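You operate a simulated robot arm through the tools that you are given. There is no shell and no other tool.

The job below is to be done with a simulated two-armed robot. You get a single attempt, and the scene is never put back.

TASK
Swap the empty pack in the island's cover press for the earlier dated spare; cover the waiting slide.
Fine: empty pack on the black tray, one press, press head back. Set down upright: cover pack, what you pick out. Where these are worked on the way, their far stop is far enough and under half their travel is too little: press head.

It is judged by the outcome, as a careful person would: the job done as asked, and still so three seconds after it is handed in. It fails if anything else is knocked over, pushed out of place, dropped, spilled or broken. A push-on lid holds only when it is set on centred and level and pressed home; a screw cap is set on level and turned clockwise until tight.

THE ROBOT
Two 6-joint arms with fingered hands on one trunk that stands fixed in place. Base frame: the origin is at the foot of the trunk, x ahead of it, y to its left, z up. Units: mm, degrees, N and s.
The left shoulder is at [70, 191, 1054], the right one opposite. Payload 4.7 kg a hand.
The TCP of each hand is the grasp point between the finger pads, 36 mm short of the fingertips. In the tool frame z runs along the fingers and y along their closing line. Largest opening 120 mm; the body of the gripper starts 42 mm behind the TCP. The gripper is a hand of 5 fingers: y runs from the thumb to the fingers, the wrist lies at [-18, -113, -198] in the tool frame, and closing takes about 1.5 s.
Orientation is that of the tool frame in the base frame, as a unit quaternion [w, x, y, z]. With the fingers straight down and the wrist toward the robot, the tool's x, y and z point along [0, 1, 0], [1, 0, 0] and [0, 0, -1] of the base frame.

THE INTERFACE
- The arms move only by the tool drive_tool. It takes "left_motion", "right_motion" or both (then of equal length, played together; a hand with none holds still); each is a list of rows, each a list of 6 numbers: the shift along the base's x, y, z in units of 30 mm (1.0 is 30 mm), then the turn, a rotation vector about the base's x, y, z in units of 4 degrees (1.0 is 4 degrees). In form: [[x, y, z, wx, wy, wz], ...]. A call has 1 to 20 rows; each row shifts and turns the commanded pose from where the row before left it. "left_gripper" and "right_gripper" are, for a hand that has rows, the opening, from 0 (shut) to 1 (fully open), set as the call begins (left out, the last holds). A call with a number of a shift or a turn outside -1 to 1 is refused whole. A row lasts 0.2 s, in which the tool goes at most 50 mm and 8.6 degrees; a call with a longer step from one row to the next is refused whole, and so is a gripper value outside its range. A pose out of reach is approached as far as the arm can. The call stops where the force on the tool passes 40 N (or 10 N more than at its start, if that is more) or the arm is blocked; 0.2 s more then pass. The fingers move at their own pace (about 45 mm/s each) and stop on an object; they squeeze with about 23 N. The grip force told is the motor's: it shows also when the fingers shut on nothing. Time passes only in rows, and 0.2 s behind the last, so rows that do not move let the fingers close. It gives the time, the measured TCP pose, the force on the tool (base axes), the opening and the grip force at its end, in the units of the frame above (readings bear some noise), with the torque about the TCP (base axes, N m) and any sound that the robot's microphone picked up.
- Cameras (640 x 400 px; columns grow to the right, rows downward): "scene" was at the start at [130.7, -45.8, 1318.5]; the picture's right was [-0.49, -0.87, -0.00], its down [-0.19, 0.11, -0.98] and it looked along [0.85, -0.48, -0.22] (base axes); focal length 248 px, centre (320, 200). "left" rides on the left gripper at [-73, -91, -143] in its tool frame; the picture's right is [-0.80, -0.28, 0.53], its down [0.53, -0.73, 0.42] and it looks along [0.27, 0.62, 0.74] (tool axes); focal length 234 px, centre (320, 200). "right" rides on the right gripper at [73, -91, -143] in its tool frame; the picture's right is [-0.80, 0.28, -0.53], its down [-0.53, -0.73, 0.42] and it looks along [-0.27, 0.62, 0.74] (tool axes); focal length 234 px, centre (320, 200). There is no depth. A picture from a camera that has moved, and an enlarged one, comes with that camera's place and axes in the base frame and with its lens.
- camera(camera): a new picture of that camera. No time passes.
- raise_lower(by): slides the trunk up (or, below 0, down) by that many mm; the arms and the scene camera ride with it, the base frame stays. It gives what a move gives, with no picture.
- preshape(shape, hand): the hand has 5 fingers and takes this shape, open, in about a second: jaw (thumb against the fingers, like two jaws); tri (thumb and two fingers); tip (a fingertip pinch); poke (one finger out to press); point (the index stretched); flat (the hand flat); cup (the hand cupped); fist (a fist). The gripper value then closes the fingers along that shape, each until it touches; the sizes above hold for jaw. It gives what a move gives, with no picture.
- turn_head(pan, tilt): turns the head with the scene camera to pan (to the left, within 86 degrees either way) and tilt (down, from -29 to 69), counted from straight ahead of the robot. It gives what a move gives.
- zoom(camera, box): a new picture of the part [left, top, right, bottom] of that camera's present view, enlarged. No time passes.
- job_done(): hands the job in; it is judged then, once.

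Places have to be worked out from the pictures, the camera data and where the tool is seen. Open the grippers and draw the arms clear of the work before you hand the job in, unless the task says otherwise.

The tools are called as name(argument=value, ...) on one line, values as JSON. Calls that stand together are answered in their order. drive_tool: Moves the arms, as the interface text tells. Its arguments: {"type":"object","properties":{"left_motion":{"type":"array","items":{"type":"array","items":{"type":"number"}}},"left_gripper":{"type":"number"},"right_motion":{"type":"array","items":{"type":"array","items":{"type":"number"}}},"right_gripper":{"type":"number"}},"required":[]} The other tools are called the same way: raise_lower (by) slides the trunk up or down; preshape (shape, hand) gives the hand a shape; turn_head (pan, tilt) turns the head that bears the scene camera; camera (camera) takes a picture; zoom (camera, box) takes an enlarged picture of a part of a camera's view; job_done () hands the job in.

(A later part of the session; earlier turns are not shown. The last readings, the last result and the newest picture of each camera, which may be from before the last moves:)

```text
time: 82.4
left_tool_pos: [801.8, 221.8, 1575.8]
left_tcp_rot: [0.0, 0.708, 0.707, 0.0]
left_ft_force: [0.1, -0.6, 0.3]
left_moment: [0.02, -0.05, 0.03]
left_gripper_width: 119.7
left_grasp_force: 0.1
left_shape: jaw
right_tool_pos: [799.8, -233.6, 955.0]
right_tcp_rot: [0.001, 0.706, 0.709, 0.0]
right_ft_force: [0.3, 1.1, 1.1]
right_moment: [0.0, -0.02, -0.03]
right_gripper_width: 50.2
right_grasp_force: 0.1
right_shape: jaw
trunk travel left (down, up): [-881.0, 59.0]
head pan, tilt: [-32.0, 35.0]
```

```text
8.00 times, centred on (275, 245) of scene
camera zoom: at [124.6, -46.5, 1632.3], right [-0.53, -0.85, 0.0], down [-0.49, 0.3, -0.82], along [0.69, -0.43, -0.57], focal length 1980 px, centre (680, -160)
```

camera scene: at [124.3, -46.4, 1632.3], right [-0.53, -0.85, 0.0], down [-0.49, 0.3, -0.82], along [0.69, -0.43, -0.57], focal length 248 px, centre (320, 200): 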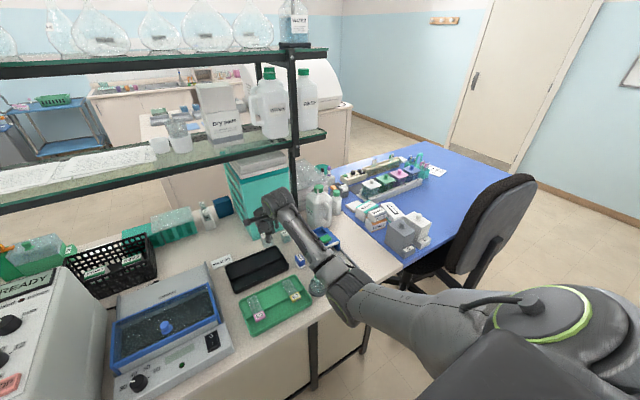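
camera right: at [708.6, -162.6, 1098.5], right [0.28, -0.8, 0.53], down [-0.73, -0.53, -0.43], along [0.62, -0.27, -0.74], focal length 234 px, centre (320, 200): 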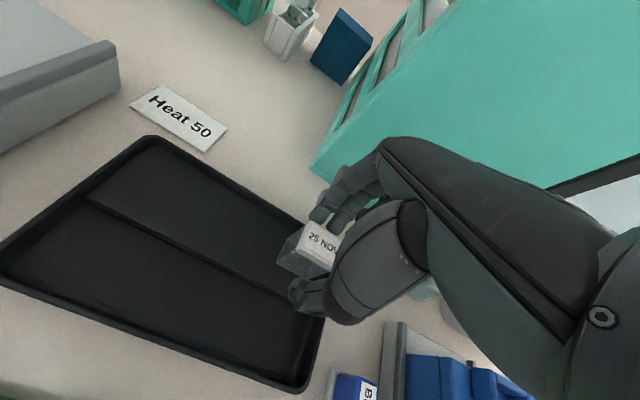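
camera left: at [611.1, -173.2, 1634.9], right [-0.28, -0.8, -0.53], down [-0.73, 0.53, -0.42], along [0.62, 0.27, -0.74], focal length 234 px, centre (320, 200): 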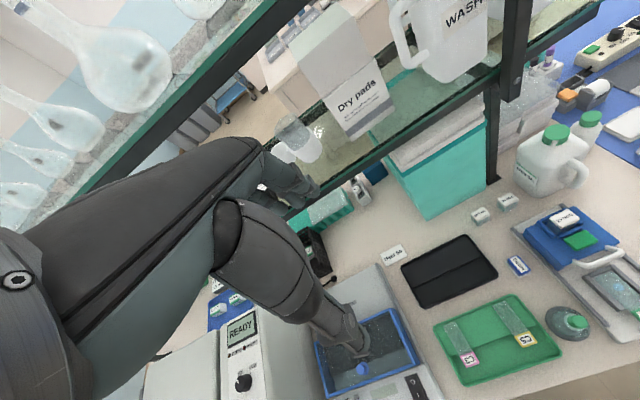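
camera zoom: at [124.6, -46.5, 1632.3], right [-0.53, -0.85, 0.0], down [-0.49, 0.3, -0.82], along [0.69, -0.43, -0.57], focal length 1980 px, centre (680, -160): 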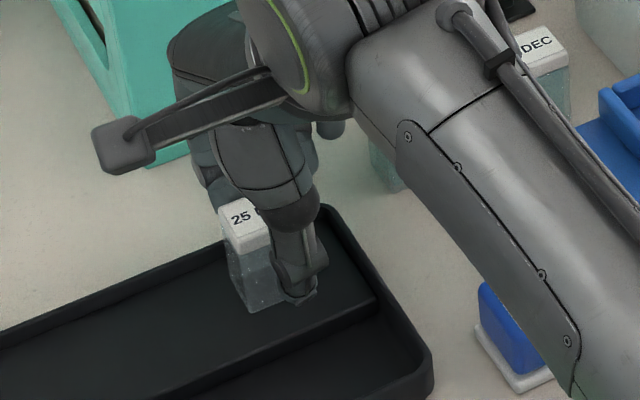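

The pack stands upright with the fingers clear. I raise the hand straight up.

drive_tool(right_motion=[[0, 0, 0.5, 0, 0, 0], [0, 0, 0.7, 0, 0, 0], [0, 0, 1, 0, 0, 0], [0, 0, 1, 0, 0, 0], [0, 0, 1, 0, 0, 0], [0, 0, 0, 0, 0, 0]])

camera(camera="right")

zoom(camera="scene", box=[200, 200, 340, 305])

```text
time: 83.8
left_tool_pos: [801.2, 222.3, 1574.9]
left_tcp_rot: [0.0, 0.707, 0.707, 0.0]
left_ft_force: [0.5, -0.5, 1.3]
left_moment: [0.03, 0.0, 0.0]
left_gripper_width: 119.6
left_grasp_force: 0.2
left_shape: jaw
right_tool_pos: [798.2, -234.8, 1081.1]
right_tcp_rot: [0.0, 0.707, 0.707, 0.001]
right_ft_force: [0.2, -0.2, -0.2]
right_moment: [0.03, 0.01, 0.03]
right_gripper_width: 50.3
right_grasp_force: 0.0
right_shape: jaw
trunk travel left (down, up): [-881.0, 59.0]
head pan, tilt: [-32.0, 35.0]
```

```text
taken
camera right: at [706.5, -163.3, 1224.1], right [0.28, -0.8, 0.52], down [-0.73, -0.53, -0.43], along [0.62, -0.26, -0.74], focal length 234 px, centre (320, 200)
```

right: 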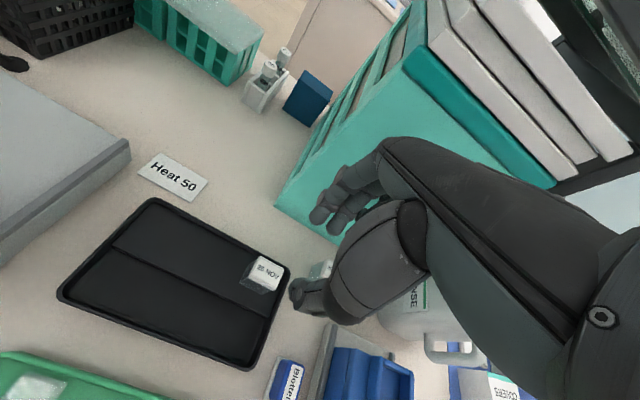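

```text
3.81 times, centred on (270, 252) of scene
camera zoom: at [124.5, -46.5, 1632.3], right [-0.53, -0.85, 0.0], down [-0.49, 0.3, -0.82], along [0.69, -0.43, -0.57], focal length 943 px, centre (510, 0)
```

zoom: 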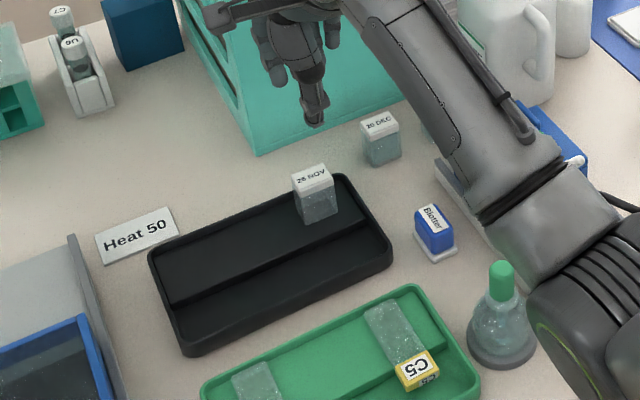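

The empty pack stands on the black tray. I now move over toward the 09 DEC spare, staying high and slightly short of the teal cabinet.

drive_tool(right_motion=[[0.2, -1, 0, 0, 0, 0], [0.2, -1, 0, 0, 0, 0], [0.2, -1, 0, 0, 0, 0], [0.2, -1, 0, 0, 0, 0], [0.2, -1, 0, 0, 0, 0], [0.2, -0.6, 0, 0, 0, 0], [0, 0, 0, 0, 0, 0]])

zoom(camera="right", box=[160, 120, 400, 360])

zoom(camera="scene", box=[250, 180, 370, 270])

```text
time: 85.4
left_tool_pos: [802.1, 223.0, 1574.2]
left_tcp_rot: [0.0, 0.707, 0.708, 0.001]
left_ft_force: [-0.3, -0.1, -0.2]
left_moment: [0.0, -0.02, 0.01]
left_gripper_width: 119.7
left_grasp_force: 0.2
left_shape: jaw
right_tool_pos: [834.2, -401.7, 1082.0]
right_tcp_rot: [0.0, 0.706, 0.708, 0.001]
right_ft_force: [-0.3, 0.5, -0.1]
right_moment: [0.03, 0.01, 0.02]
right_gripper_width: 50.4
right_grasp_force: 0.1
right_shape: jaw
trunk travel left (down, up): [-881.0, 59.0]
head pan, tilt: [-32.0, 35.0]
```

```text
1.67 times, centred on (280, 240) of right
camera zoom: at [743.0, -330.5, 1224.7], right [0.28, -0.8, 0.53], down [-0.73, -0.53, -0.43], along [0.62, -0.27, -0.74], focal length 390 px, centre (387, 133)
```

zoom: 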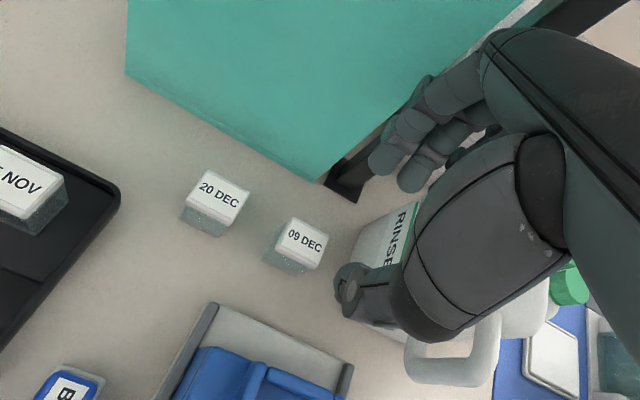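

```text
4.44 times, centred on (310, 225) of scene
camera zoom: at [124.4, -46.2, 1632.3], right [-0.53, -0.85, 0.0], down [-0.49, 0.3, -0.82], along [0.69, -0.43, -0.57], focal length 1100 px, centre (364, 89)
```

zoom: 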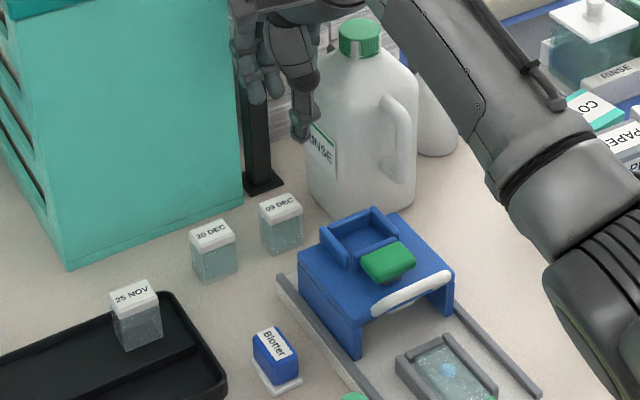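

The spare's top is at about (856,-407,919); cabinet face x≈932 and the jug's near side y≈−465 leave room. I centre over it with ~54 mm opening and come down partway.

drive_tool(right_motion=[[0.4, -0.05, 0, 0, 0, 0], [0.33, -0.05, 0, 0, 0, 0], [0, 0, -1, 0, 0, 0], [0, 0, -1, 0, 0, 0], [0, 0, -1, 0, 0, 0], [0, 0, 0, 0, 0, 0]], right_gripper=0.45)

zoom(camera="right", box=[200, 140, 400, 340])

zoom(camera="scene", box=[260, 190, 360, 265])

```text
time: 86.8
left_tool_pos: [801.5, 222.5, 1574.8]
left_tcp_rot: [0.001, 0.707, 0.707, 0.0]
left_ft_force: [0.2, -0.1, -0.1]
left_moment: [-0.02, -0.01, 0.02]
left_gripper_width: 119.7
left_grasp_force: 0.1
left_shape: jaw
right_tool_pos: [857.8, -404.6, 992.7]
right_tcp_rot: [0.001, 0.706, 0.708, 0.002]
right_ft_force: [2.5, 6.6, 7.2]
right_moment: [-0.64, -0.18, 0.46]
right_gripper_width: 53.9
right_grasp_force: 0.0
right_shape: jaw
trunk travel left (down, up): [-881.0, 59.0]
head pan, tilt: [-32.0, 35.0]
```

```text
2.00 times, centred on (300, 240) of right
camera zoom: at [765.1, -333.1, 1137.2], right [0.28, -0.8, 0.53], down [-0.73, -0.53, -0.43], along [0.62, -0.27, -0.73], focal length 468 px, centre (360, 120)
```

zoom: 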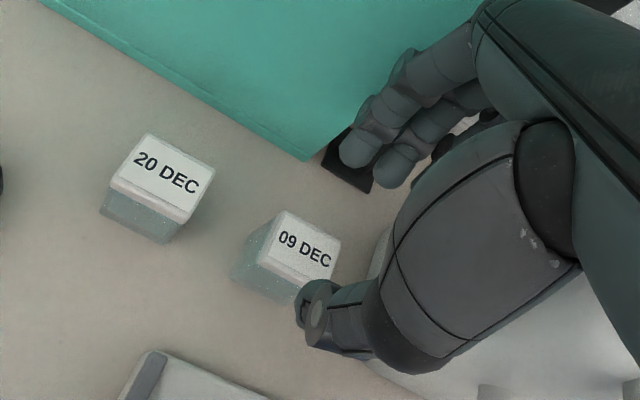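

```text
5.33 times, centred on (310, 228) of scene
camera zoom: at [123.6, -45.0, 1632.5], right [-0.53, -0.85, 0.0], down [-0.49, 0.3, -0.82], along [0.7, -0.43, -0.57], focal length 1320 px, centre (373, 53)
```

zoom: 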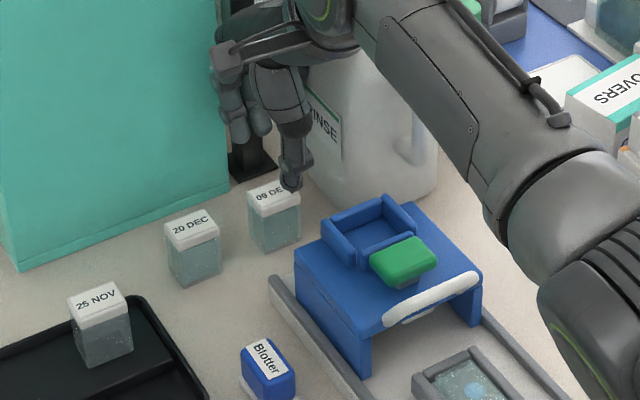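

There's contact force (≈10 N, from the −y side): the hand is touching the RINSE jug. I back straight up immediately.

drive_tool(right_motion=[[0, 0, 0.5, 0, 0, 0], [0, 0, 1, 0, 0, 0], [0, 0, 1, 0, 0, 0], [0, 0.3, 1, 0, 0, 0], [0, 0, 0, 0, 0, 0]])

camera(camera="right")

zoom(camera="scene", box=[250, 170, 370, 260])

```text
time: 88.0
left_tool_pos: [801.2, 222.1, 1575.7]
left_tcp_rot: [0.0, 0.707, 0.707, 0.0]
left_ft_force: [0.3, 0.1, -0.7]
left_moment: [0.01, 0.0, -0.03]
left_gripper_width: 119.8
left_grasp_force: 0.1
left_shape: jaw
right_tool_pos: [857.6, -396.9, 1095.8]
right_tcp_rot: [0.001, 0.707, 0.708, 0.001]
right_ft_force: [0.7, -0.3, -0.4]
right_moment: [0.01, 0.0, 0.0]
right_gripper_width: 53.9
right_grasp_force: 0.0
right_shape: jaw
trunk travel left (down, up): [-881.0, 59.0]
head pan, tilt: [-32.0, 35.0]
```

```text
taken
camera right: at [766.1, -325.9, 1239.3], right [0.28, -0.8, 0.53], down [-0.73, -0.53, -0.43], along [0.62, -0.27, -0.74], focal length 234 px, centre (320, 200)
```

right: 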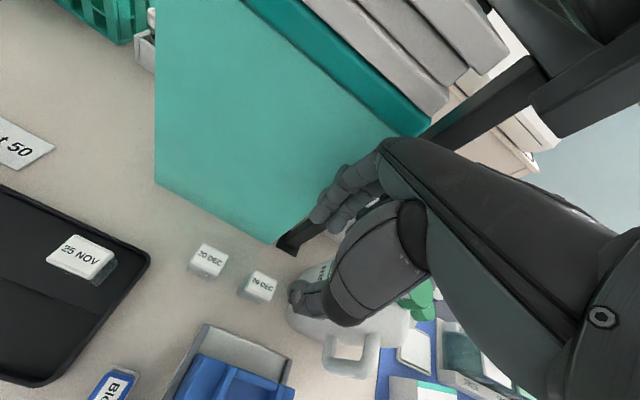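

```text
4.44 times, centred on (310, 215) of scene
camera zoom: at [124.2, -46.8, 1632.3], right [-0.53, -0.85, 0.0], down [-0.49, 0.3, -0.82], along [0.69, -0.43, -0.57], focal length 1100 px, centre (364, 133)
```

zoom: 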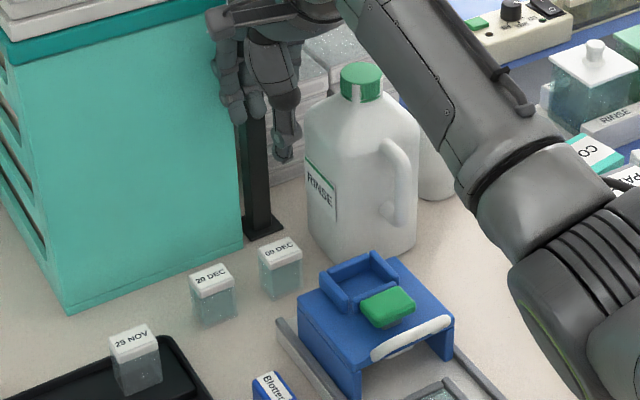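

The jug is undisturbed. The pinky-side knuckle was touching its shoulder, so I roll the hand 12° about the closing axis (pinky side up), shift it a little to +y, and come down again in stages watching the force.

drive_tool(right_motion=[[0, -0.07, 0, -1, 0, 0], [0, 0, 0, -1, 0, 0], [0, 0, 0, -1, 0, 0], [0, 0, -1, 0, 0, 0], [0, 0, -1, 0, 0, 0], [0, 0, -0.7, 0, 0, 0], [0, 0, 0, 0, 0, 0]], right_gripper=0.42)

camera(camera="right")

zoom(camera="scene", box=[250, 170, 370, 260])

```text
time: 89.6
left_tool_pos: [801.6, 222.6, 1574.4]
left_tcp_rot: [0.0, 0.707, 0.707, 0.001]
left_ft_force: [0.0, -1.1, -0.5]
left_moment: [-0.04, 0.0, 0.02]
left_gripper_width: 119.8
left_grasp_force: 0.0
left_shape: jaw
right_tool_pos: [858.1, -400.1, 1015.0]
right_tcp_rot: [0.074, 0.703, 0.704, -0.073]
right_ft_force: [-0.3, -0.3, 0.3]
right_moment: [0.0, -0.01, -0.01]
right_gripper_width: 50.7
right_grasp_force: 0.1
right_shape: jaw
trunk travel left (down, up): [-881.0, 59.0]
head pan, tilt: [-32.0, 35.0]
```

```text
taken
camera right: at [766.1, -299.6, 1140.8], right [0.28, -0.68, 0.68], down [-0.73, -0.61, -0.31], along [0.62, -0.41, -0.67], focal length 234 px, centre (320, 200)
```

right: 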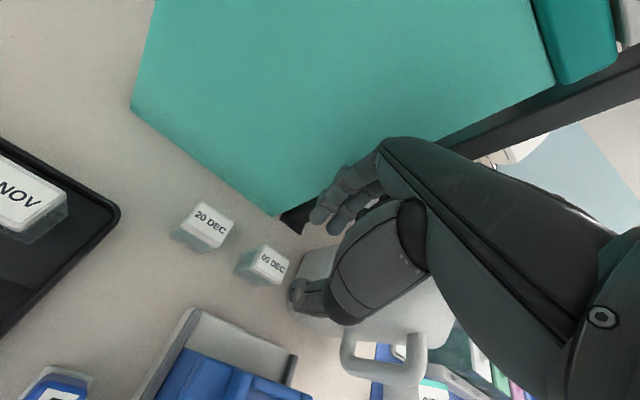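

```text
4.44 times, centred on (310, 215) of scene
camera zoom: at [124.3, -46.6, 1632.3], right [-0.53, -0.85, 0.0], down [-0.49, 0.3, -0.82], along [0.69, -0.43, -0.57], focal length 1100 px, centre (364, 133)
```

zoom: 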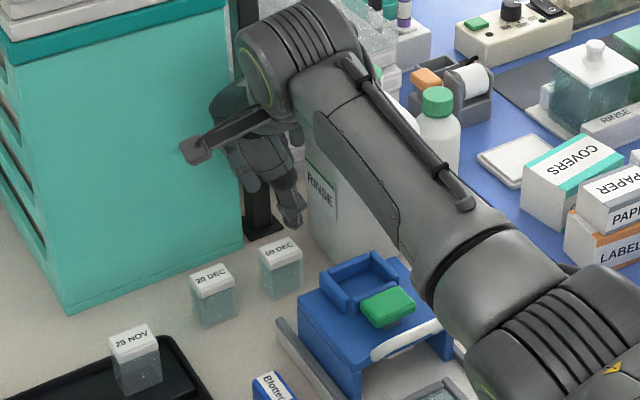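

No contact at z=1015. I continue down in two stages.

drive_tool(right_motion=[[0, 0, -0.5, 0, 0, 0], [0, 0, -0.5, 0, 0, 0], [0, 0, -0.4, 0, 0, 0], [0, 0, 0, 0, 0, 0]])

zoom(camera="right", box=[200, 140, 400, 340])

zoom(camera="scene", box=[250, 190, 350, 265])

```text
time: 90.6
left_tool_pos: [801.3, 221.8, 1575.1]
left_tcp_rot: [0.0, 0.707, 0.707, 0.001]
left_ft_force: [0.2, 0.3, -0.3]
left_moment: [-0.02, 0.04, -0.01]
left_gripper_width: 119.9
left_grasp_force: 0.1
left_shape: jaw
right_tool_pos: [858.4, -399.8, 974.5]
right_tcp_rot: [0.074, 0.703, 0.703, -0.073]
right_ft_force: [-0.5, 0.5, 0.0]
right_moment: [0.02, 0.0, 0.01]
right_gripper_width: 50.8
right_grasp_force: 0.1
right_shape: jaw
trunk travel left (down, up): [-881.0, 59.0]
head pan, tilt: [-32.0, 35.0]
```

```text
2.00 times, centred on (300, 240) of right
camera zoom: at [765.7, -298.9, 1098.7], right [0.28, -0.68, 0.68], down [-0.73, -0.61, -0.31], along [0.62, -0.41, -0.67], focal length 468 px, centre (360, 120)
```

zoom: 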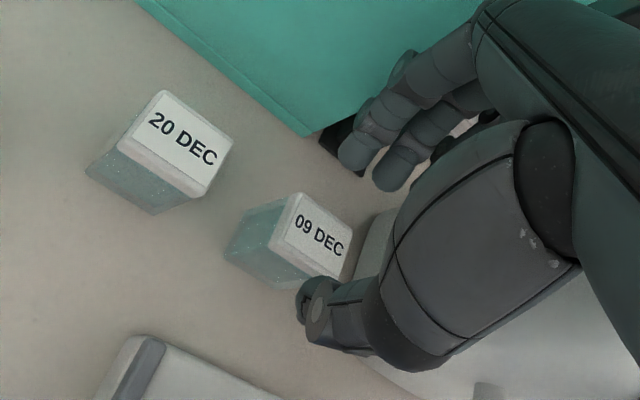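

```text
5.33 times, centred on (300, 228) of scene
camera zoom: at [124.3, -46.6, 1632.3], right [-0.53, -0.85, 0.0], down [-0.49, 0.3, -0.82], along [0.69, -0.43, -0.57], focal length 1320 px, centre (427, 53)
```

zoom: 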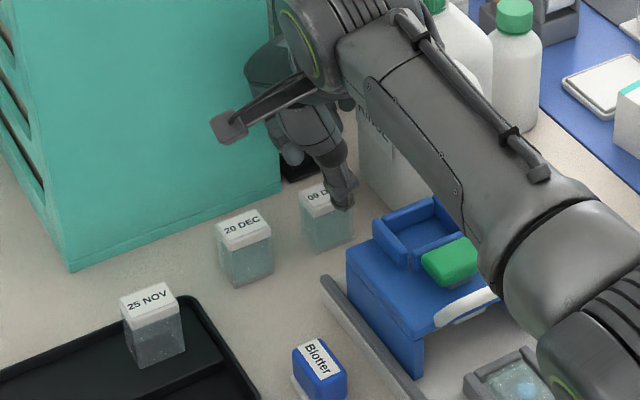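

Pack centre computes to (857.6,-407), matching the hand's x. I descend to the grip height.

drive_tool(right_motion=[[0, 0, -0.5, 0, 0, 0], [0, 0, -0.4, 0, 0, 0], [0, 0, -0.3, 0, 0, 0], [0, 0, 0, 0, 0, 0]])

zoom(camera="right", box=[200, 140, 400, 340])

```text
time: 91.6
left_tool_pos: [801.1, 221.3, 1575.6]
left_tcp_rot: [0.0, 0.707, 0.707, 0.001]
left_ft_force: [-0.7, 0.3, 0.2]
left_moment: [0.02, -0.01, 0.0]
left_gripper_width: 119.8
left_grasp_force: 0.1
left_shape: jaw
right_tool_pos: [855.5, -397.2, 937.4]
right_tcp_rot: [0.074, 0.702, 0.704, -0.074]
right_ft_force: [-0.9, -1.2, -0.2]
right_moment: [0.02, -0.03, -0.08]
right_gripper_width: 50.5
right_grasp_force: 0.0
right_shape: jaw
trunk travel left (down, up): [-881.0, 59.0]
head pan, tilt: [-32.0, 35.0]
```

```text
2.00 times, centred on (300, 240) of right
camera zoom: at [764.9, -298.2, 1063.1], right [0.28, -0.68, 0.68], down [-0.73, -0.61, -0.31], along [0.62, -0.41, -0.67], focal length 468 px, centre (360, 120)
```

zoom: 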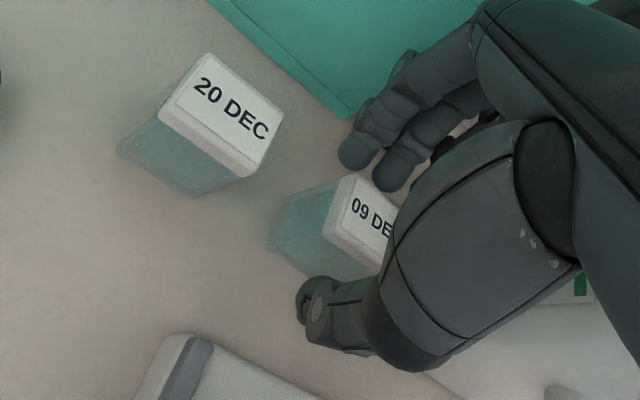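

In position with negligible force. I close on the spare.

drive_tool(right_motion=[[0, 0, 0, 0, 0, 0], [0, 0, 0, 0, 0, 0], [0, 0, 0, 0, 0, 0], [0, 0, 0, 0, 0, 0], [0, 0, 0, 0, 0, 0], [0, 0, 0, 0, 0, 0], [0, 0, 0, 0, 0, 0]], right_gripper=0)

zoom(camera="right", box=[200, 140, 400, 340])

zoom(camera="scene", box=[250, 190, 350, 265])

```text
time: 93.2
left_tool_pos: [800.9, 222.8, 1574.4]
left_tcp_rot: [0.0, 0.707, 0.707, 0.0]
left_ft_force: [0.0, 1.1, -0.2]
left_moment: [-0.01, -0.02, 0.0]
left_gripper_width: 119.8
left_grasp_force: 0.1
left_shape: jaw
right_tool_pos: [856.9, -396.7, 938.7]
right_tcp_rot: [0.074, 0.703, 0.704, -0.073]
right_ft_force: [1.0, 0.4, 1.2]
right_moment: [0.02, -0.04, 0.04]
right_gripper_width: 25.5
right_grasp_force: 22.7
right_shape: jaw
trunk travel left (down, up): [-881.0, 59.0]
head pan, tilt: [-32.0, 35.0]
```

```text
2.00 times, centred on (300, 240) of right
camera zoom: at [765.0, -297.9, 1063.6], right [0.28, -0.68, 0.68], down [-0.73, -0.61, -0.31], along [0.62, -0.41, -0.67], focal length 468 px, centre (360, 120)
```

zoom: 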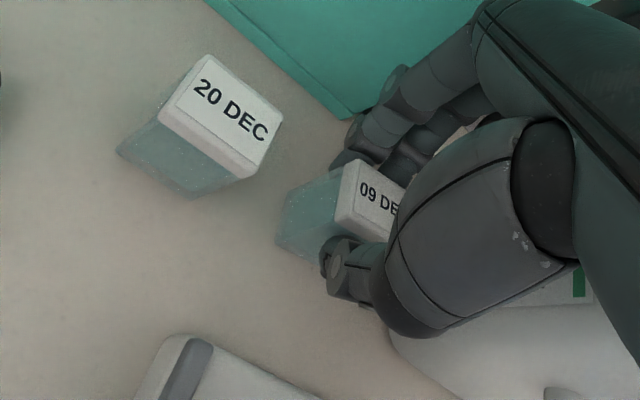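

```text
5.33 times, centred on (300, 228) of scene
camera zoom: at [124.1, -46.3, 1632.4], right [-0.53, -0.85, 0.0], down [-0.49, 0.3, -0.82], along [0.69, -0.43, -0.57], focal length 1320 px, centre (427, 53)
```

zoom: 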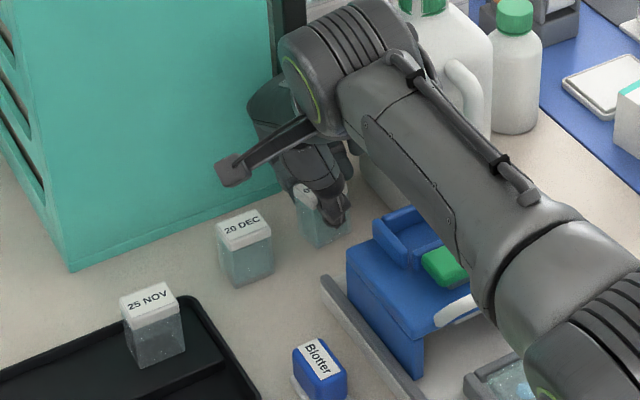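

Gripped (25.5 mm, 22.7 N). I lift gently, first a little, and check the pack.

drive_tool(right_motion=[[0, 0, 0.3, 0, 0, 0], [0, 0, 0.4, 0, 0, 0], [0, 0, 0.6, 0, 0, 0], [0, 0, 1, 0, 0, 0], [0, 0, 0, 0, 0, 0]])

zoom(camera="right", box=[200, 140, 400, 340])

zoom(camera="scene", box=[250, 180, 350, 255])

```text
time: 94.4
left_tool_pos: [801.9, 222.1, 1575.1]
left_tcp_rot: [0.0, 0.707, 0.707, 0.0]
left_ft_force: [0.0, 0.4, 0.2]
left_moment: [0.02, 0.0, -0.02]
left_gripper_width: 119.6
left_grasp_force: 0.1
left_shape: jaw
right_tool_pos: [858.2, -399.2, 1006.5]
right_tcp_rot: [0.074, 0.703, 0.704, -0.074]
right_ft_force: [0.7, -0.1, -1.1]
right_moment: [0.02, 0.0, 0.01]
right_gripper_width: 25.4
right_grasp_force: 23.0
right_shape: jaw
trunk travel left (down, up): [-881.0, 59.0]
head pan, tilt: [-32.0, 35.0]
```

```text
2.00 times, centred on (300, 240) of right
camera zoom: at [766.1, -299.8, 1131.9], right [0.28, -0.68, 0.68], down [-0.73, -0.61, -0.31], along [0.62, -0.41, -0.67], focal length 468 px, centre (360, 120)
```

zoom: 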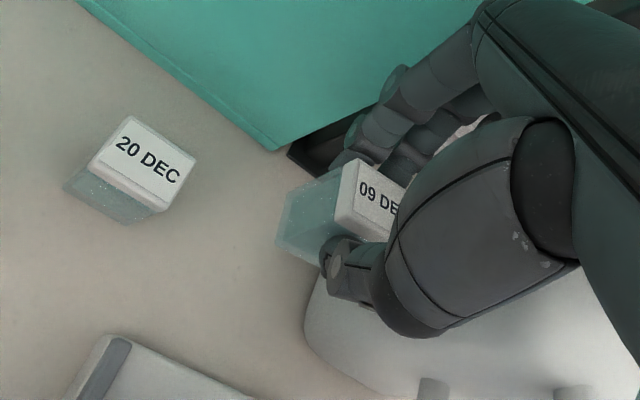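

```text
5.33 times, centred on (300, 218) of scene
camera zoom: at [124.6, -46.7, 1632.3], right [-0.53, -0.85, 0.0], down [-0.49, 0.3, -0.82], along [0.69, -0.43, -0.57], focal length 1320 px, centre (427, 107)
```

zoom: 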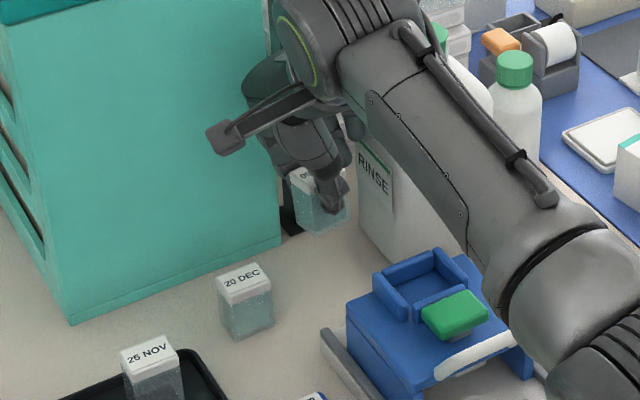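

Comparing the pack's corners before and after closing suggests it may have shifted or tilted slightly in the grip; I zoom in to check whether it hangs upright.

zoom(camera="right", box=[270, 180, 370, 280])

zoom(camera="scene", box=[285, 200, 330, 235])

```text
4.00 times, centred on (320, 230) of right
camera zoom: at [766.1, -299.8, 1131.9], right [0.28, -0.68, 0.68], down [-0.73, -0.61, -0.31], along [0.62, -0.41, -0.67], focal length 937 px, centre (320, 80)
```

zoom: 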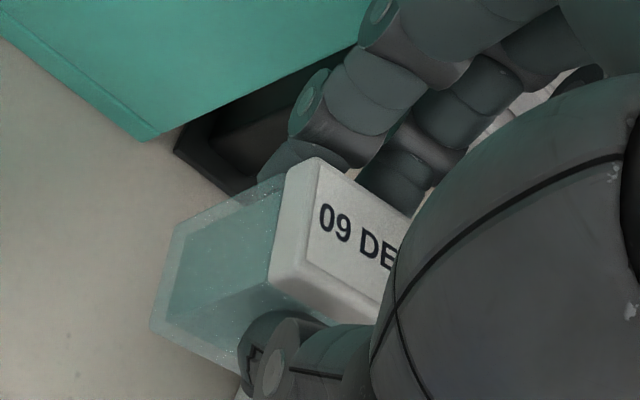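

```text
11.43 times, centred on (308, 218) of scene
camera zoom: at [124.6, -46.7, 1632.3], right [-0.53, -0.85, 0.0], down [-0.49, 0.3, -0.82], along [0.69, -0.43, -0.57], focal length 2829 px, centre (463, 0)
```

zoom: 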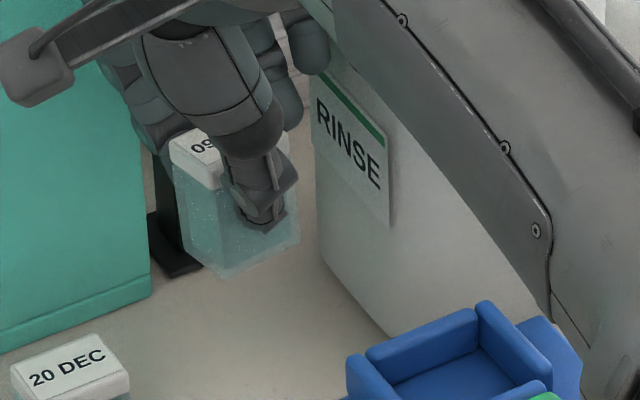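

The pack may be tilted a few degrees in this rolled grip. The safest course is to set it down upright on the free bench spot between tray and press, then regrasp it with the hand straight. I move there at height.

drive_tool(right_motion=[[0, 0, 1, 0, 0, 0], [-0.5, 0.4, 1, 0, 0, 0], [-1, 1, 0, 0, 0, 0], [-0.6, 1, 0, 0, 0, 0], [-0.5, 0.7, 0, 0, 0, 0], [0, 0, -1, 0, 0, 0], [0, 0, -1, 0, 0, 0], [0, 0, 0, 0, 0, 0]])

camera(camera="right")

zoom(camera="scene", box=[220, 190, 360, 295])

```text
time: 96.2
left_tool_pos: [801.4, 223.5, 1574.8]
left_tcp_rot: [-0.001, 0.707, 0.708, 0.0]
left_ft_force: [-0.6, 0.2, -0.1]
left_moment: [-0.02, -0.01, 0.0]
left_gripper_width: 119.8
left_grasp_force: 0.0
left_shape: jaw
right_tool_pos: [780.4, -306.6, 1010.2]
right_tcp_rot: [0.074, 0.703, 0.704, -0.073]
right_ft_force: [0.0, 0.0, -1.0]
right_moment: [-0.02, 0.02, -0.04]
right_gripper_width: 25.6
right_grasp_force: 23.0
right_shape: jaw
trunk travel left (down, up): [-881.0, 59.0]
head pan, tilt: [-32.0, 35.0]
```

```text
taken
camera right: at [688.0, -206.0, 1134.6], right [0.28, -0.68, 0.68], down [-0.73, -0.61, -0.31], along [0.62, -0.41, -0.67], focal length 234 px, centre (320, 200)
```

right: 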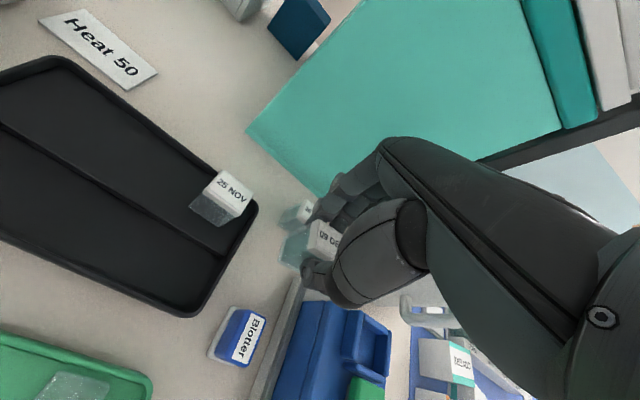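

```text
3.81 times, centred on (290, 242) of scene
camera zoom: at [124.0, -46.0, 1632.4], right [-0.53, -0.85, 0.0], down [-0.49, 0.3, -0.82], along [0.69, -0.43, -0.57], focal length 943 px, centre (434, 38)
```

zoom: 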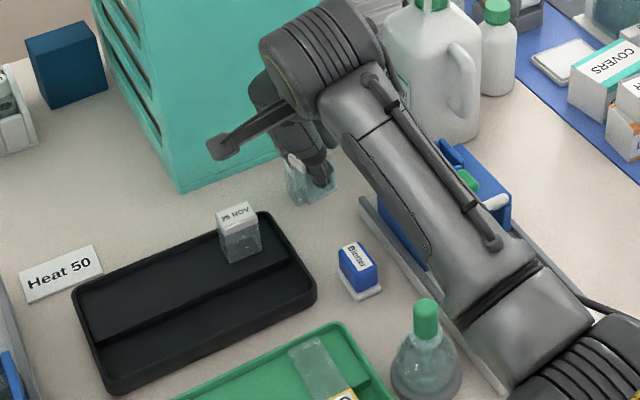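

The landing spot between tray, blotter and press rail is clear. I lower the pack to the bench in slowing steps.

drive_tool(right_motion=[[0, 0, -1, 0, 0, 0], [0, 0, -0.7, 0, 0, 0], [0, 0, -0.3, 0, 0, 0], [0, 0, -0.1, 0, 0, 0], [0, 0, 0, 0, 0, 0]])

drive_tool(right_motion=[[0, 0, -0.1, 0, 0, 0], [0, 0, -0.1, 0, 0, 0], [0, 0, -0.1, 0, 0, 0], [0, 0, 0, 0, 0, 0]])

zoom(camera="right", box=[220, 160, 400, 340])

```text
time: 97.4
left_tool_pos: [802.2, 222.3, 1574.4]
left_tcp_rot: [0.0, 0.707, 0.707, 0.0]
left_ft_force: [0.1, 0.1, 0.7]
left_moment: [0.01, 0.02, -0.01]
left_gripper_width: 119.9
left_grasp_force: 0.0
left_shape: jaw
right_tool_pos: [779.2, -306.4, 943.7]
right_tcp_rot: [0.074, 0.703, 0.704, -0.073]
right_ft_force: [-0.5, -0.2, 0.0]
right_moment: [0.01, 0.02, -0.03]
right_gripper_width: 25.1
right_grasp_force: 22.8
right_shape: jaw
trunk travel left (down, up): [-881.0, 59.0]
head pan, tilt: [-32.0, 35.0]
```

```text
time: 98.4
left_tool_pos: [799.3, 222.8, 1575.8]
left_tcp_rot: [0.0, 0.707, 0.707, 0.0]
left_ft_force: [0.0, -0.2, -0.3]
left_moment: [0.01, 0.02, 0.01]
left_gripper_width: 119.7
left_grasp_force: 0.0
left_shape: jaw
right_tool_pos: [779.2, -305.4, 937.8]
right_tcp_rot: [0.075, 0.703, 0.704, -0.072]
right_ft_force: [-1.6, -0.6, 9.3]
right_moment: [-0.06, -0.03, -0.03]
right_gripper_width: 25.7
right_grasp_force: 23.4
right_shape: jaw
trunk travel left (down, up): [-881.0, 59.0]
head pan, tilt: [-32.0, 35.0]
```

```text
2.22 times, centred on (310, 250) of right
camera zoom: at [687.1, -206.0, 1062.6], right [0.28, -0.68, 0.68], down [-0.73, -0.61, -0.31], along [0.62, -0.41, -0.66], focal length 520 px, centre (342, 89)
```

zoom: 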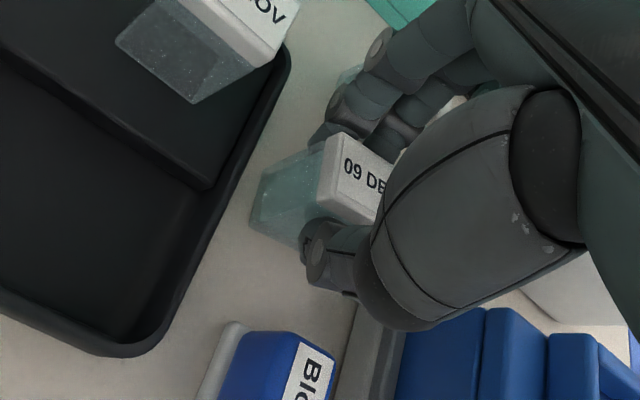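

Contact at the same height as it was gripped (938 mm), so it is down flat. I open the fingers.

drive_tool(right_motion=[[0, 0, 0.05, 0, 0, 0], [0, 0, 0, 0, 0, 0], [0, 0, 0, 0, 0, 0], [0, 0, 0, 0, 0, 0], [0, 0, 0, 0, 0, 0]], right_gripper=0.45)

zoom(camera="right", box=[220, 160, 400, 340])

zoom(camera="scene", box=[260, 200, 340, 260])

```text
time: 99.6
left_tool_pos: [801.9, 222.6, 1574.5]
left_tcp_rot: [0.0, 0.707, 0.707, 0.0]
left_ft_force: [0.2, 0.2, -0.2]
left_moment: [-0.03, 0.01, 0.02]
left_gripper_width: 119.9
left_grasp_force: 0.1
left_shape: jaw
right_tool_pos: [778.8, -305.8, 936.8]
right_tcp_rot: [0.074, 0.702, 0.704, -0.074]
right_ft_force: [-1.5, 0.4, -0.9]
right_moment: [0.0, 0.01, 0.0]
right_gripper_width: 53.6
right_grasp_force: 0.1
right_shape: jaw
trunk travel left (down, up): [-881.0, 59.0]
head pan, tilt: [-32.0, 35.0]
```

```text
2.22 times, centred on (310, 250) of right
camera zoom: at [687.8, -206.4, 1062.0], right [0.28, -0.68, 0.68], down [-0.73, -0.61, -0.31], along [0.62, -0.41, -0.67], focal length 520 px, centre (342, 89)
```

zoom: 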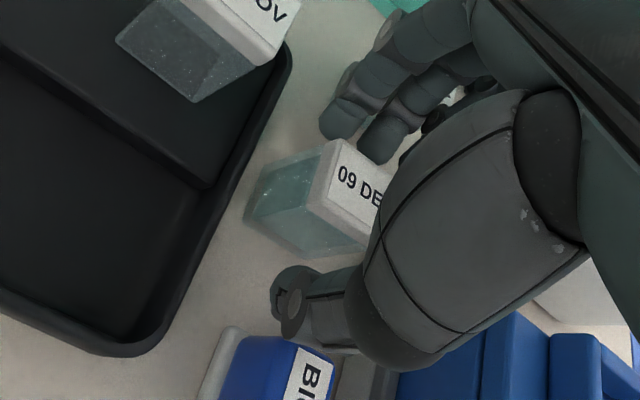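

```text
6.67 times, centred on (300, 230) of scene
camera zoom: at [124.5, -46.5, 1632.3], right [-0.53, -0.85, 0.0], down [-0.49, 0.3, -0.82], along [0.69, -0.43, -0.57], focal length 1650 px, centre (453, 0)
```

zoom: 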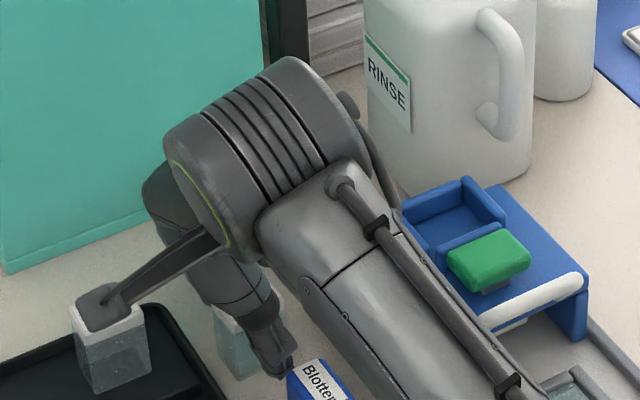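

The spare is standing free. I lift clear, undo the roll, and measure its exact position and yaw.

drive_tool(right_motion=[[0, 0, 0.5, 0, 0, 0], [0, 0, 1, 0, 0, 0], [0, 0, 1, 0, 0, 0], [0, 0, 0.3, 1, 0, 0], [0, 0, 0, 1, 0, 0], [0, 0, 0, 1, 0, 0], [0, 0, 0, 0, 0, 0]])

camera(camera="right")

zoom(camera="right", box=[180, 180, 340, 340])

zoom(camera="scene", box=[240, 190, 340, 265])

```text
time: 101.2
left_tool_pos: [801.1, 221.0, 1574.9]
left_tcp_rot: [-0.001, 0.707, 0.707, 0.0]
left_ft_force: [0.0, 1.2, -0.7]
left_moment: [0.0, 0.01, 0.02]
left_gripper_width: 119.7
left_grasp_force: 0.1
left_shape: jaw
right_tool_pos: [778.4, -305.6, 1020.6]
right_tcp_rot: [0.0, 0.706, 0.708, 0.002]
right_ft_force: [-0.1, 0.4, -0.6]
right_moment: [-0.01, -0.03, 0.01]
right_gripper_width: 53.4
right_grasp_force: 0.1
right_shape: jaw
trunk travel left (down, up): [-881.0, 59.0]
head pan, tilt: [-32.0, 35.0]
```

```text
taken
camera right: at [686.8, -234.5, 1163.9], right [0.28, -0.8, 0.52], down [-0.73, -0.53, -0.43], along [0.62, -0.26, -0.74], focal length 234 px, centre (320, 200)
```

right: 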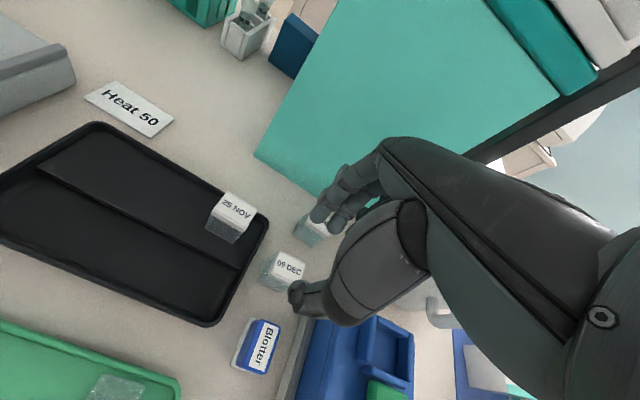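

```text
2.50 times, centred on (260, 260) of right
camera zoom: at [686.8, -234.5, 1163.9], right [0.28, -0.8, 0.52], down [-0.73, -0.53, -0.43], along [0.62, -0.26, -0.74], focal length 585 px, centre (470, 50)
```

zoom: 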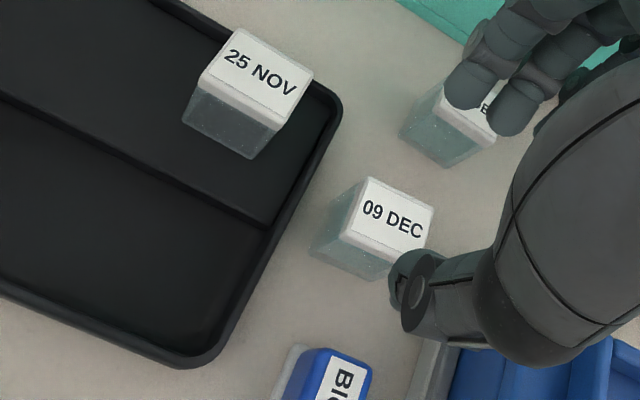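

```text
5.33 times, centred on (290, 228) of scene
camera zoom: at [124.4, -46.4, 1632.3], right [-0.53, -0.85, 0.0], down [-0.49, 0.3, -0.82], along [0.69, -0.43, -0.57], focal length 1320 px, centre (480, 53)
```

zoom: 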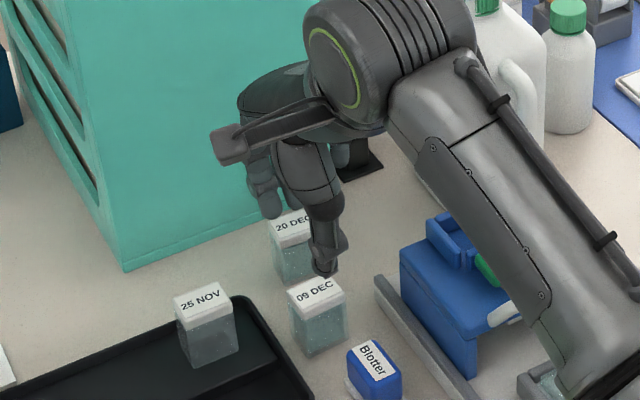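

The spare now stands at about (783,-315), essentially square. I centre the straight hand over it and descend to grip height (TCP z≈935).

drive_tool(right_motion=[[0.15, -0.32, 0, 0, 0, 0], [0, 0, -1, 0, 0, 0], [0, 0, -0.6, 0, 0, 0], [0, 0, -0.6, 0, 0, 0], [0, 0, -0.6, 0, 0, 0], [0, 0, 0, 0, 0, 0]], right_gripper=0.42)

zoom(camera="right", box=[220, 160, 400, 340])

```text
time: 102.6
left_tool_pos: [801.4, 222.3, 1574.1]
left_tcp_rot: [0.0, 0.707, 0.707, 0.0]
left_ft_force: [0.2, 0.5, -0.4]
left_moment: [0.01, -0.01, -0.02]
left_gripper_width: 120.4
left_grasp_force: 0.0
left_shape: jaw
right_tool_pos: [782.9, -314.9, 935.8]
right_tcp_rot: [0.001, 0.706, 0.708, 0.002]
right_ft_force: [-0.2, 0.3, -0.4]
right_moment: [0.01, 0.01, 0.02]
right_gripper_width: 50.9
right_grasp_force: 0.1
right_shape: jaw
trunk travel left (down, up): [-881.0, 59.0]
head pan, tilt: [-32.0, 35.0]
```

```text
2.22 times, centred on (310, 250) of right
camera zoom: at [692.5, -243.5, 1080.3], right [0.28, -0.8, 0.53], down [-0.73, -0.53, -0.43], along [0.62, -0.27, -0.74], focal length 520 px, centre (342, 89)
```

zoom: 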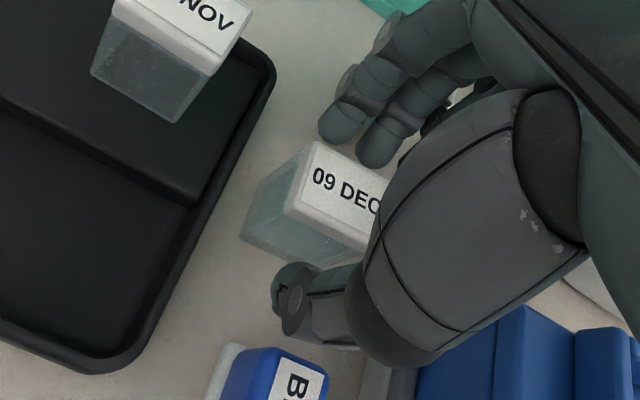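

The view matches the earlier good grasp geometry. I close.

drive_tool(right_motion=[[0, 0, 0, 0, 0, 0], [0, 0, 0, 0, 0, 0], [0, 0, 0, 0, 0, 0], [0, 0, 0, 0, 0, 0], [0, 0, 0, 0, 0, 0], [0, 0, 0, 0, 0, 0], [0, 0, 0, 0, 0, 0]], right_gripper=0)

drive_tool(right_motion=[[0, 0, 0.3, 0, 0, 0], [0, 0, 0.7, 0, 0, 0], [0, 0, 1, 0, 0, 0], [0, 0, 1, 0, 0, 0], [0, 0, 1, 0, 0, 0], [0, 0, 0, 0, 0, 0]])

zoom(camera="right", box=[220, 160, 400, 340])

zoom(camera="scene", box=[240, 170, 360, 260])

```text
time: 104.2
left_tool_pos: [802.4, 222.6, 1574.4]
left_tcp_rot: [-0.001, 0.707, 0.707, 0.0]
left_ft_force: [0.1, -0.8, 0.1]
left_moment: [-0.04, -0.04, -0.01]
left_gripper_width: 119.7
left_grasp_force: 0.1
left_shape: jaw
right_tool_pos: [783.1, -315.5, 937.4]
right_tcp_rot: [0.001, 0.707, 0.708, 0.001]
right_ft_force: [-0.2, 0.2, -0.3]
right_moment: [0.01, 0.03, -0.02]
right_gripper_width: 23.5
right_grasp_force: 23.0
right_shape: jaw
trunk travel left (down, up): [-881.0, 59.0]
head pan, tilt: [-32.0, 35.0]
```

```text
time: 105.6
left_tool_pos: [801.4, 222.0, 1574.1]
left_tcp_rot: [0.0, 0.708, 0.707, 0.0]
left_ft_force: [-0.2, 0.7, 0.6]
left_moment: [0.01, 0.02, 0.0]
left_gripper_width: 119.8
left_grasp_force: 0.1
left_shape: jaw
right_tool_pos: [784.3, -314.9, 1056.8]
right_tcp_rot: [0.0, 0.707, 0.708, 0.0]
right_ft_force: [0.2, 0.0, -1.1]
right_moment: [-0.04, -0.01, 0.01]
right_gripper_width: 23.4
right_grasp_force: 23.0
right_shape: jaw
trunk travel left (down, up): [-881.0, 59.0]
head pan, tilt: [-32.0, 35.0]
```

```text
2.22 times, centred on (310, 250) of right
camera zoom: at [692.5, -242.6, 1200.4], right [0.28, -0.8, 0.53], down [-0.73, -0.53, -0.43], along [0.62, -0.27, -0.74], focal length 520 px, centre (342, 89)
```

zoom: 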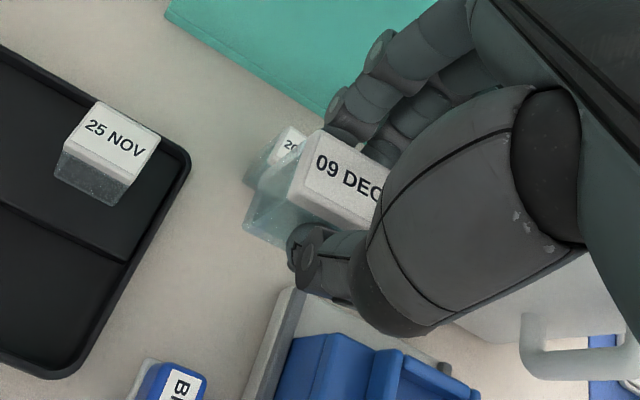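

```text
4.44 times, centred on (300, 215) of scene
camera zoom: at [124.6, -46.6, 1632.3], right [-0.53, -0.85, 0.0], down [-0.49, 0.3, -0.82], along [0.69, -0.43, -0.57], focal length 1100 px, centre (409, 133)
```

zoom: 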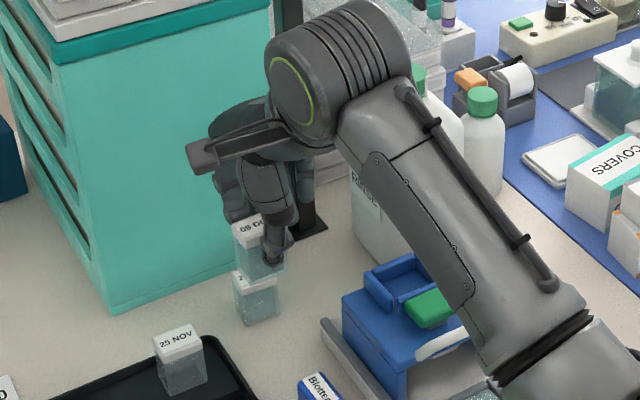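

Same 23.5 mm grip as before, upright. From the images this pack sits about 3 mm further +x in the grip than the first one did, so I aim for TCP ≈ (738,-429) over the cradle and check there.

drive_tool(right_motion=[[0, 0, 0.8, 0, 0, 0], [-0.3, -0.8, 0, 0, 0, 0], [-0.4, -1, 0, 0, 0, 0], [-0.4, -1, 0, 0, 0, 0], [-0.43, -1, 0, 0, 0, 0], [0, 0, 0, 0, 0, 0]])

zoom(camera="right", box=[220, 160, 400, 340])

zoom(camera="scene", box=[270, 180, 370, 255])

```text
time: 107.0
left_tool_pos: [801.9, 222.8, 1574.4]
left_tcp_rot: [0.0, 0.707, 0.708, -0.001]
left_ft_force: [-1.1, 0.3, 0.2]
left_moment: [-0.05, 0.01, -0.02]
left_gripper_width: 119.4
left_grasp_force: 0.0
left_shape: jaw
right_tool_pos: [737.1, -430.7, 1078.5]
right_tcp_rot: [0.001, 0.707, 0.708, 0.0]
right_ft_force: [-0.6, -0.3, -1.0]
right_moment: [-0.01, 0.02, 0.03]
right_gripper_width: 23.5
right_grasp_force: 23.0
right_shape: jaw
trunk travel left (down, up): [-881.0, 59.0]
head pan, tilt: [-32.0, 35.0]
```

```text
2.22 times, centred on (310, 250) of right
camera zoom: at [645.5, -358.6, 1222.5], right [0.28, -0.8, 0.53], down [-0.73, -0.53, -0.43], along [0.62, -0.27, -0.74], focal length 520 px, centre (342, 89)
```

zoom: 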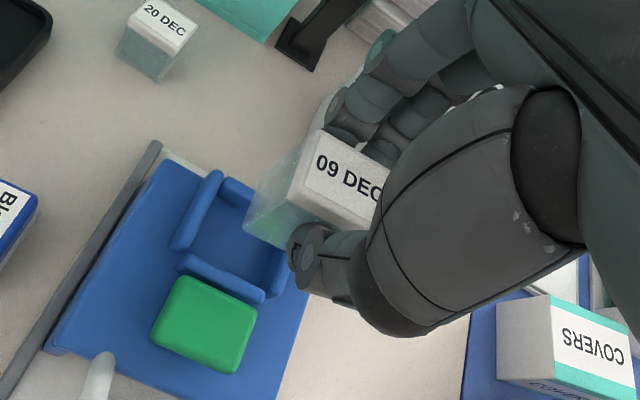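

```text
5.33 times, centred on (320, 218) of scene
camera zoom: at [124.7, -46.2, 1632.3], right [-0.53, -0.85, 0.0], down [-0.49, 0.3, -0.82], along [0.69, -0.43, -0.57], focal length 1320 px, centre (320, 107)
```

zoom: 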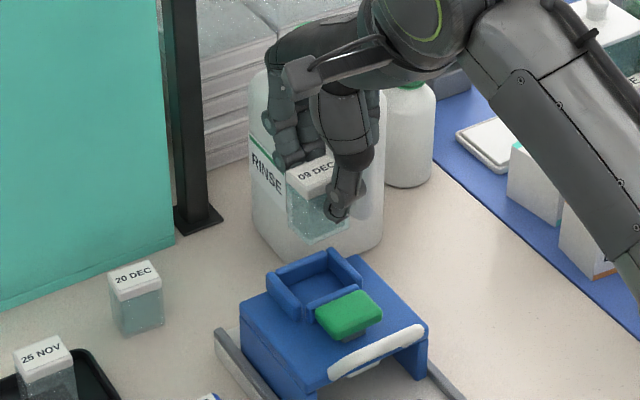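

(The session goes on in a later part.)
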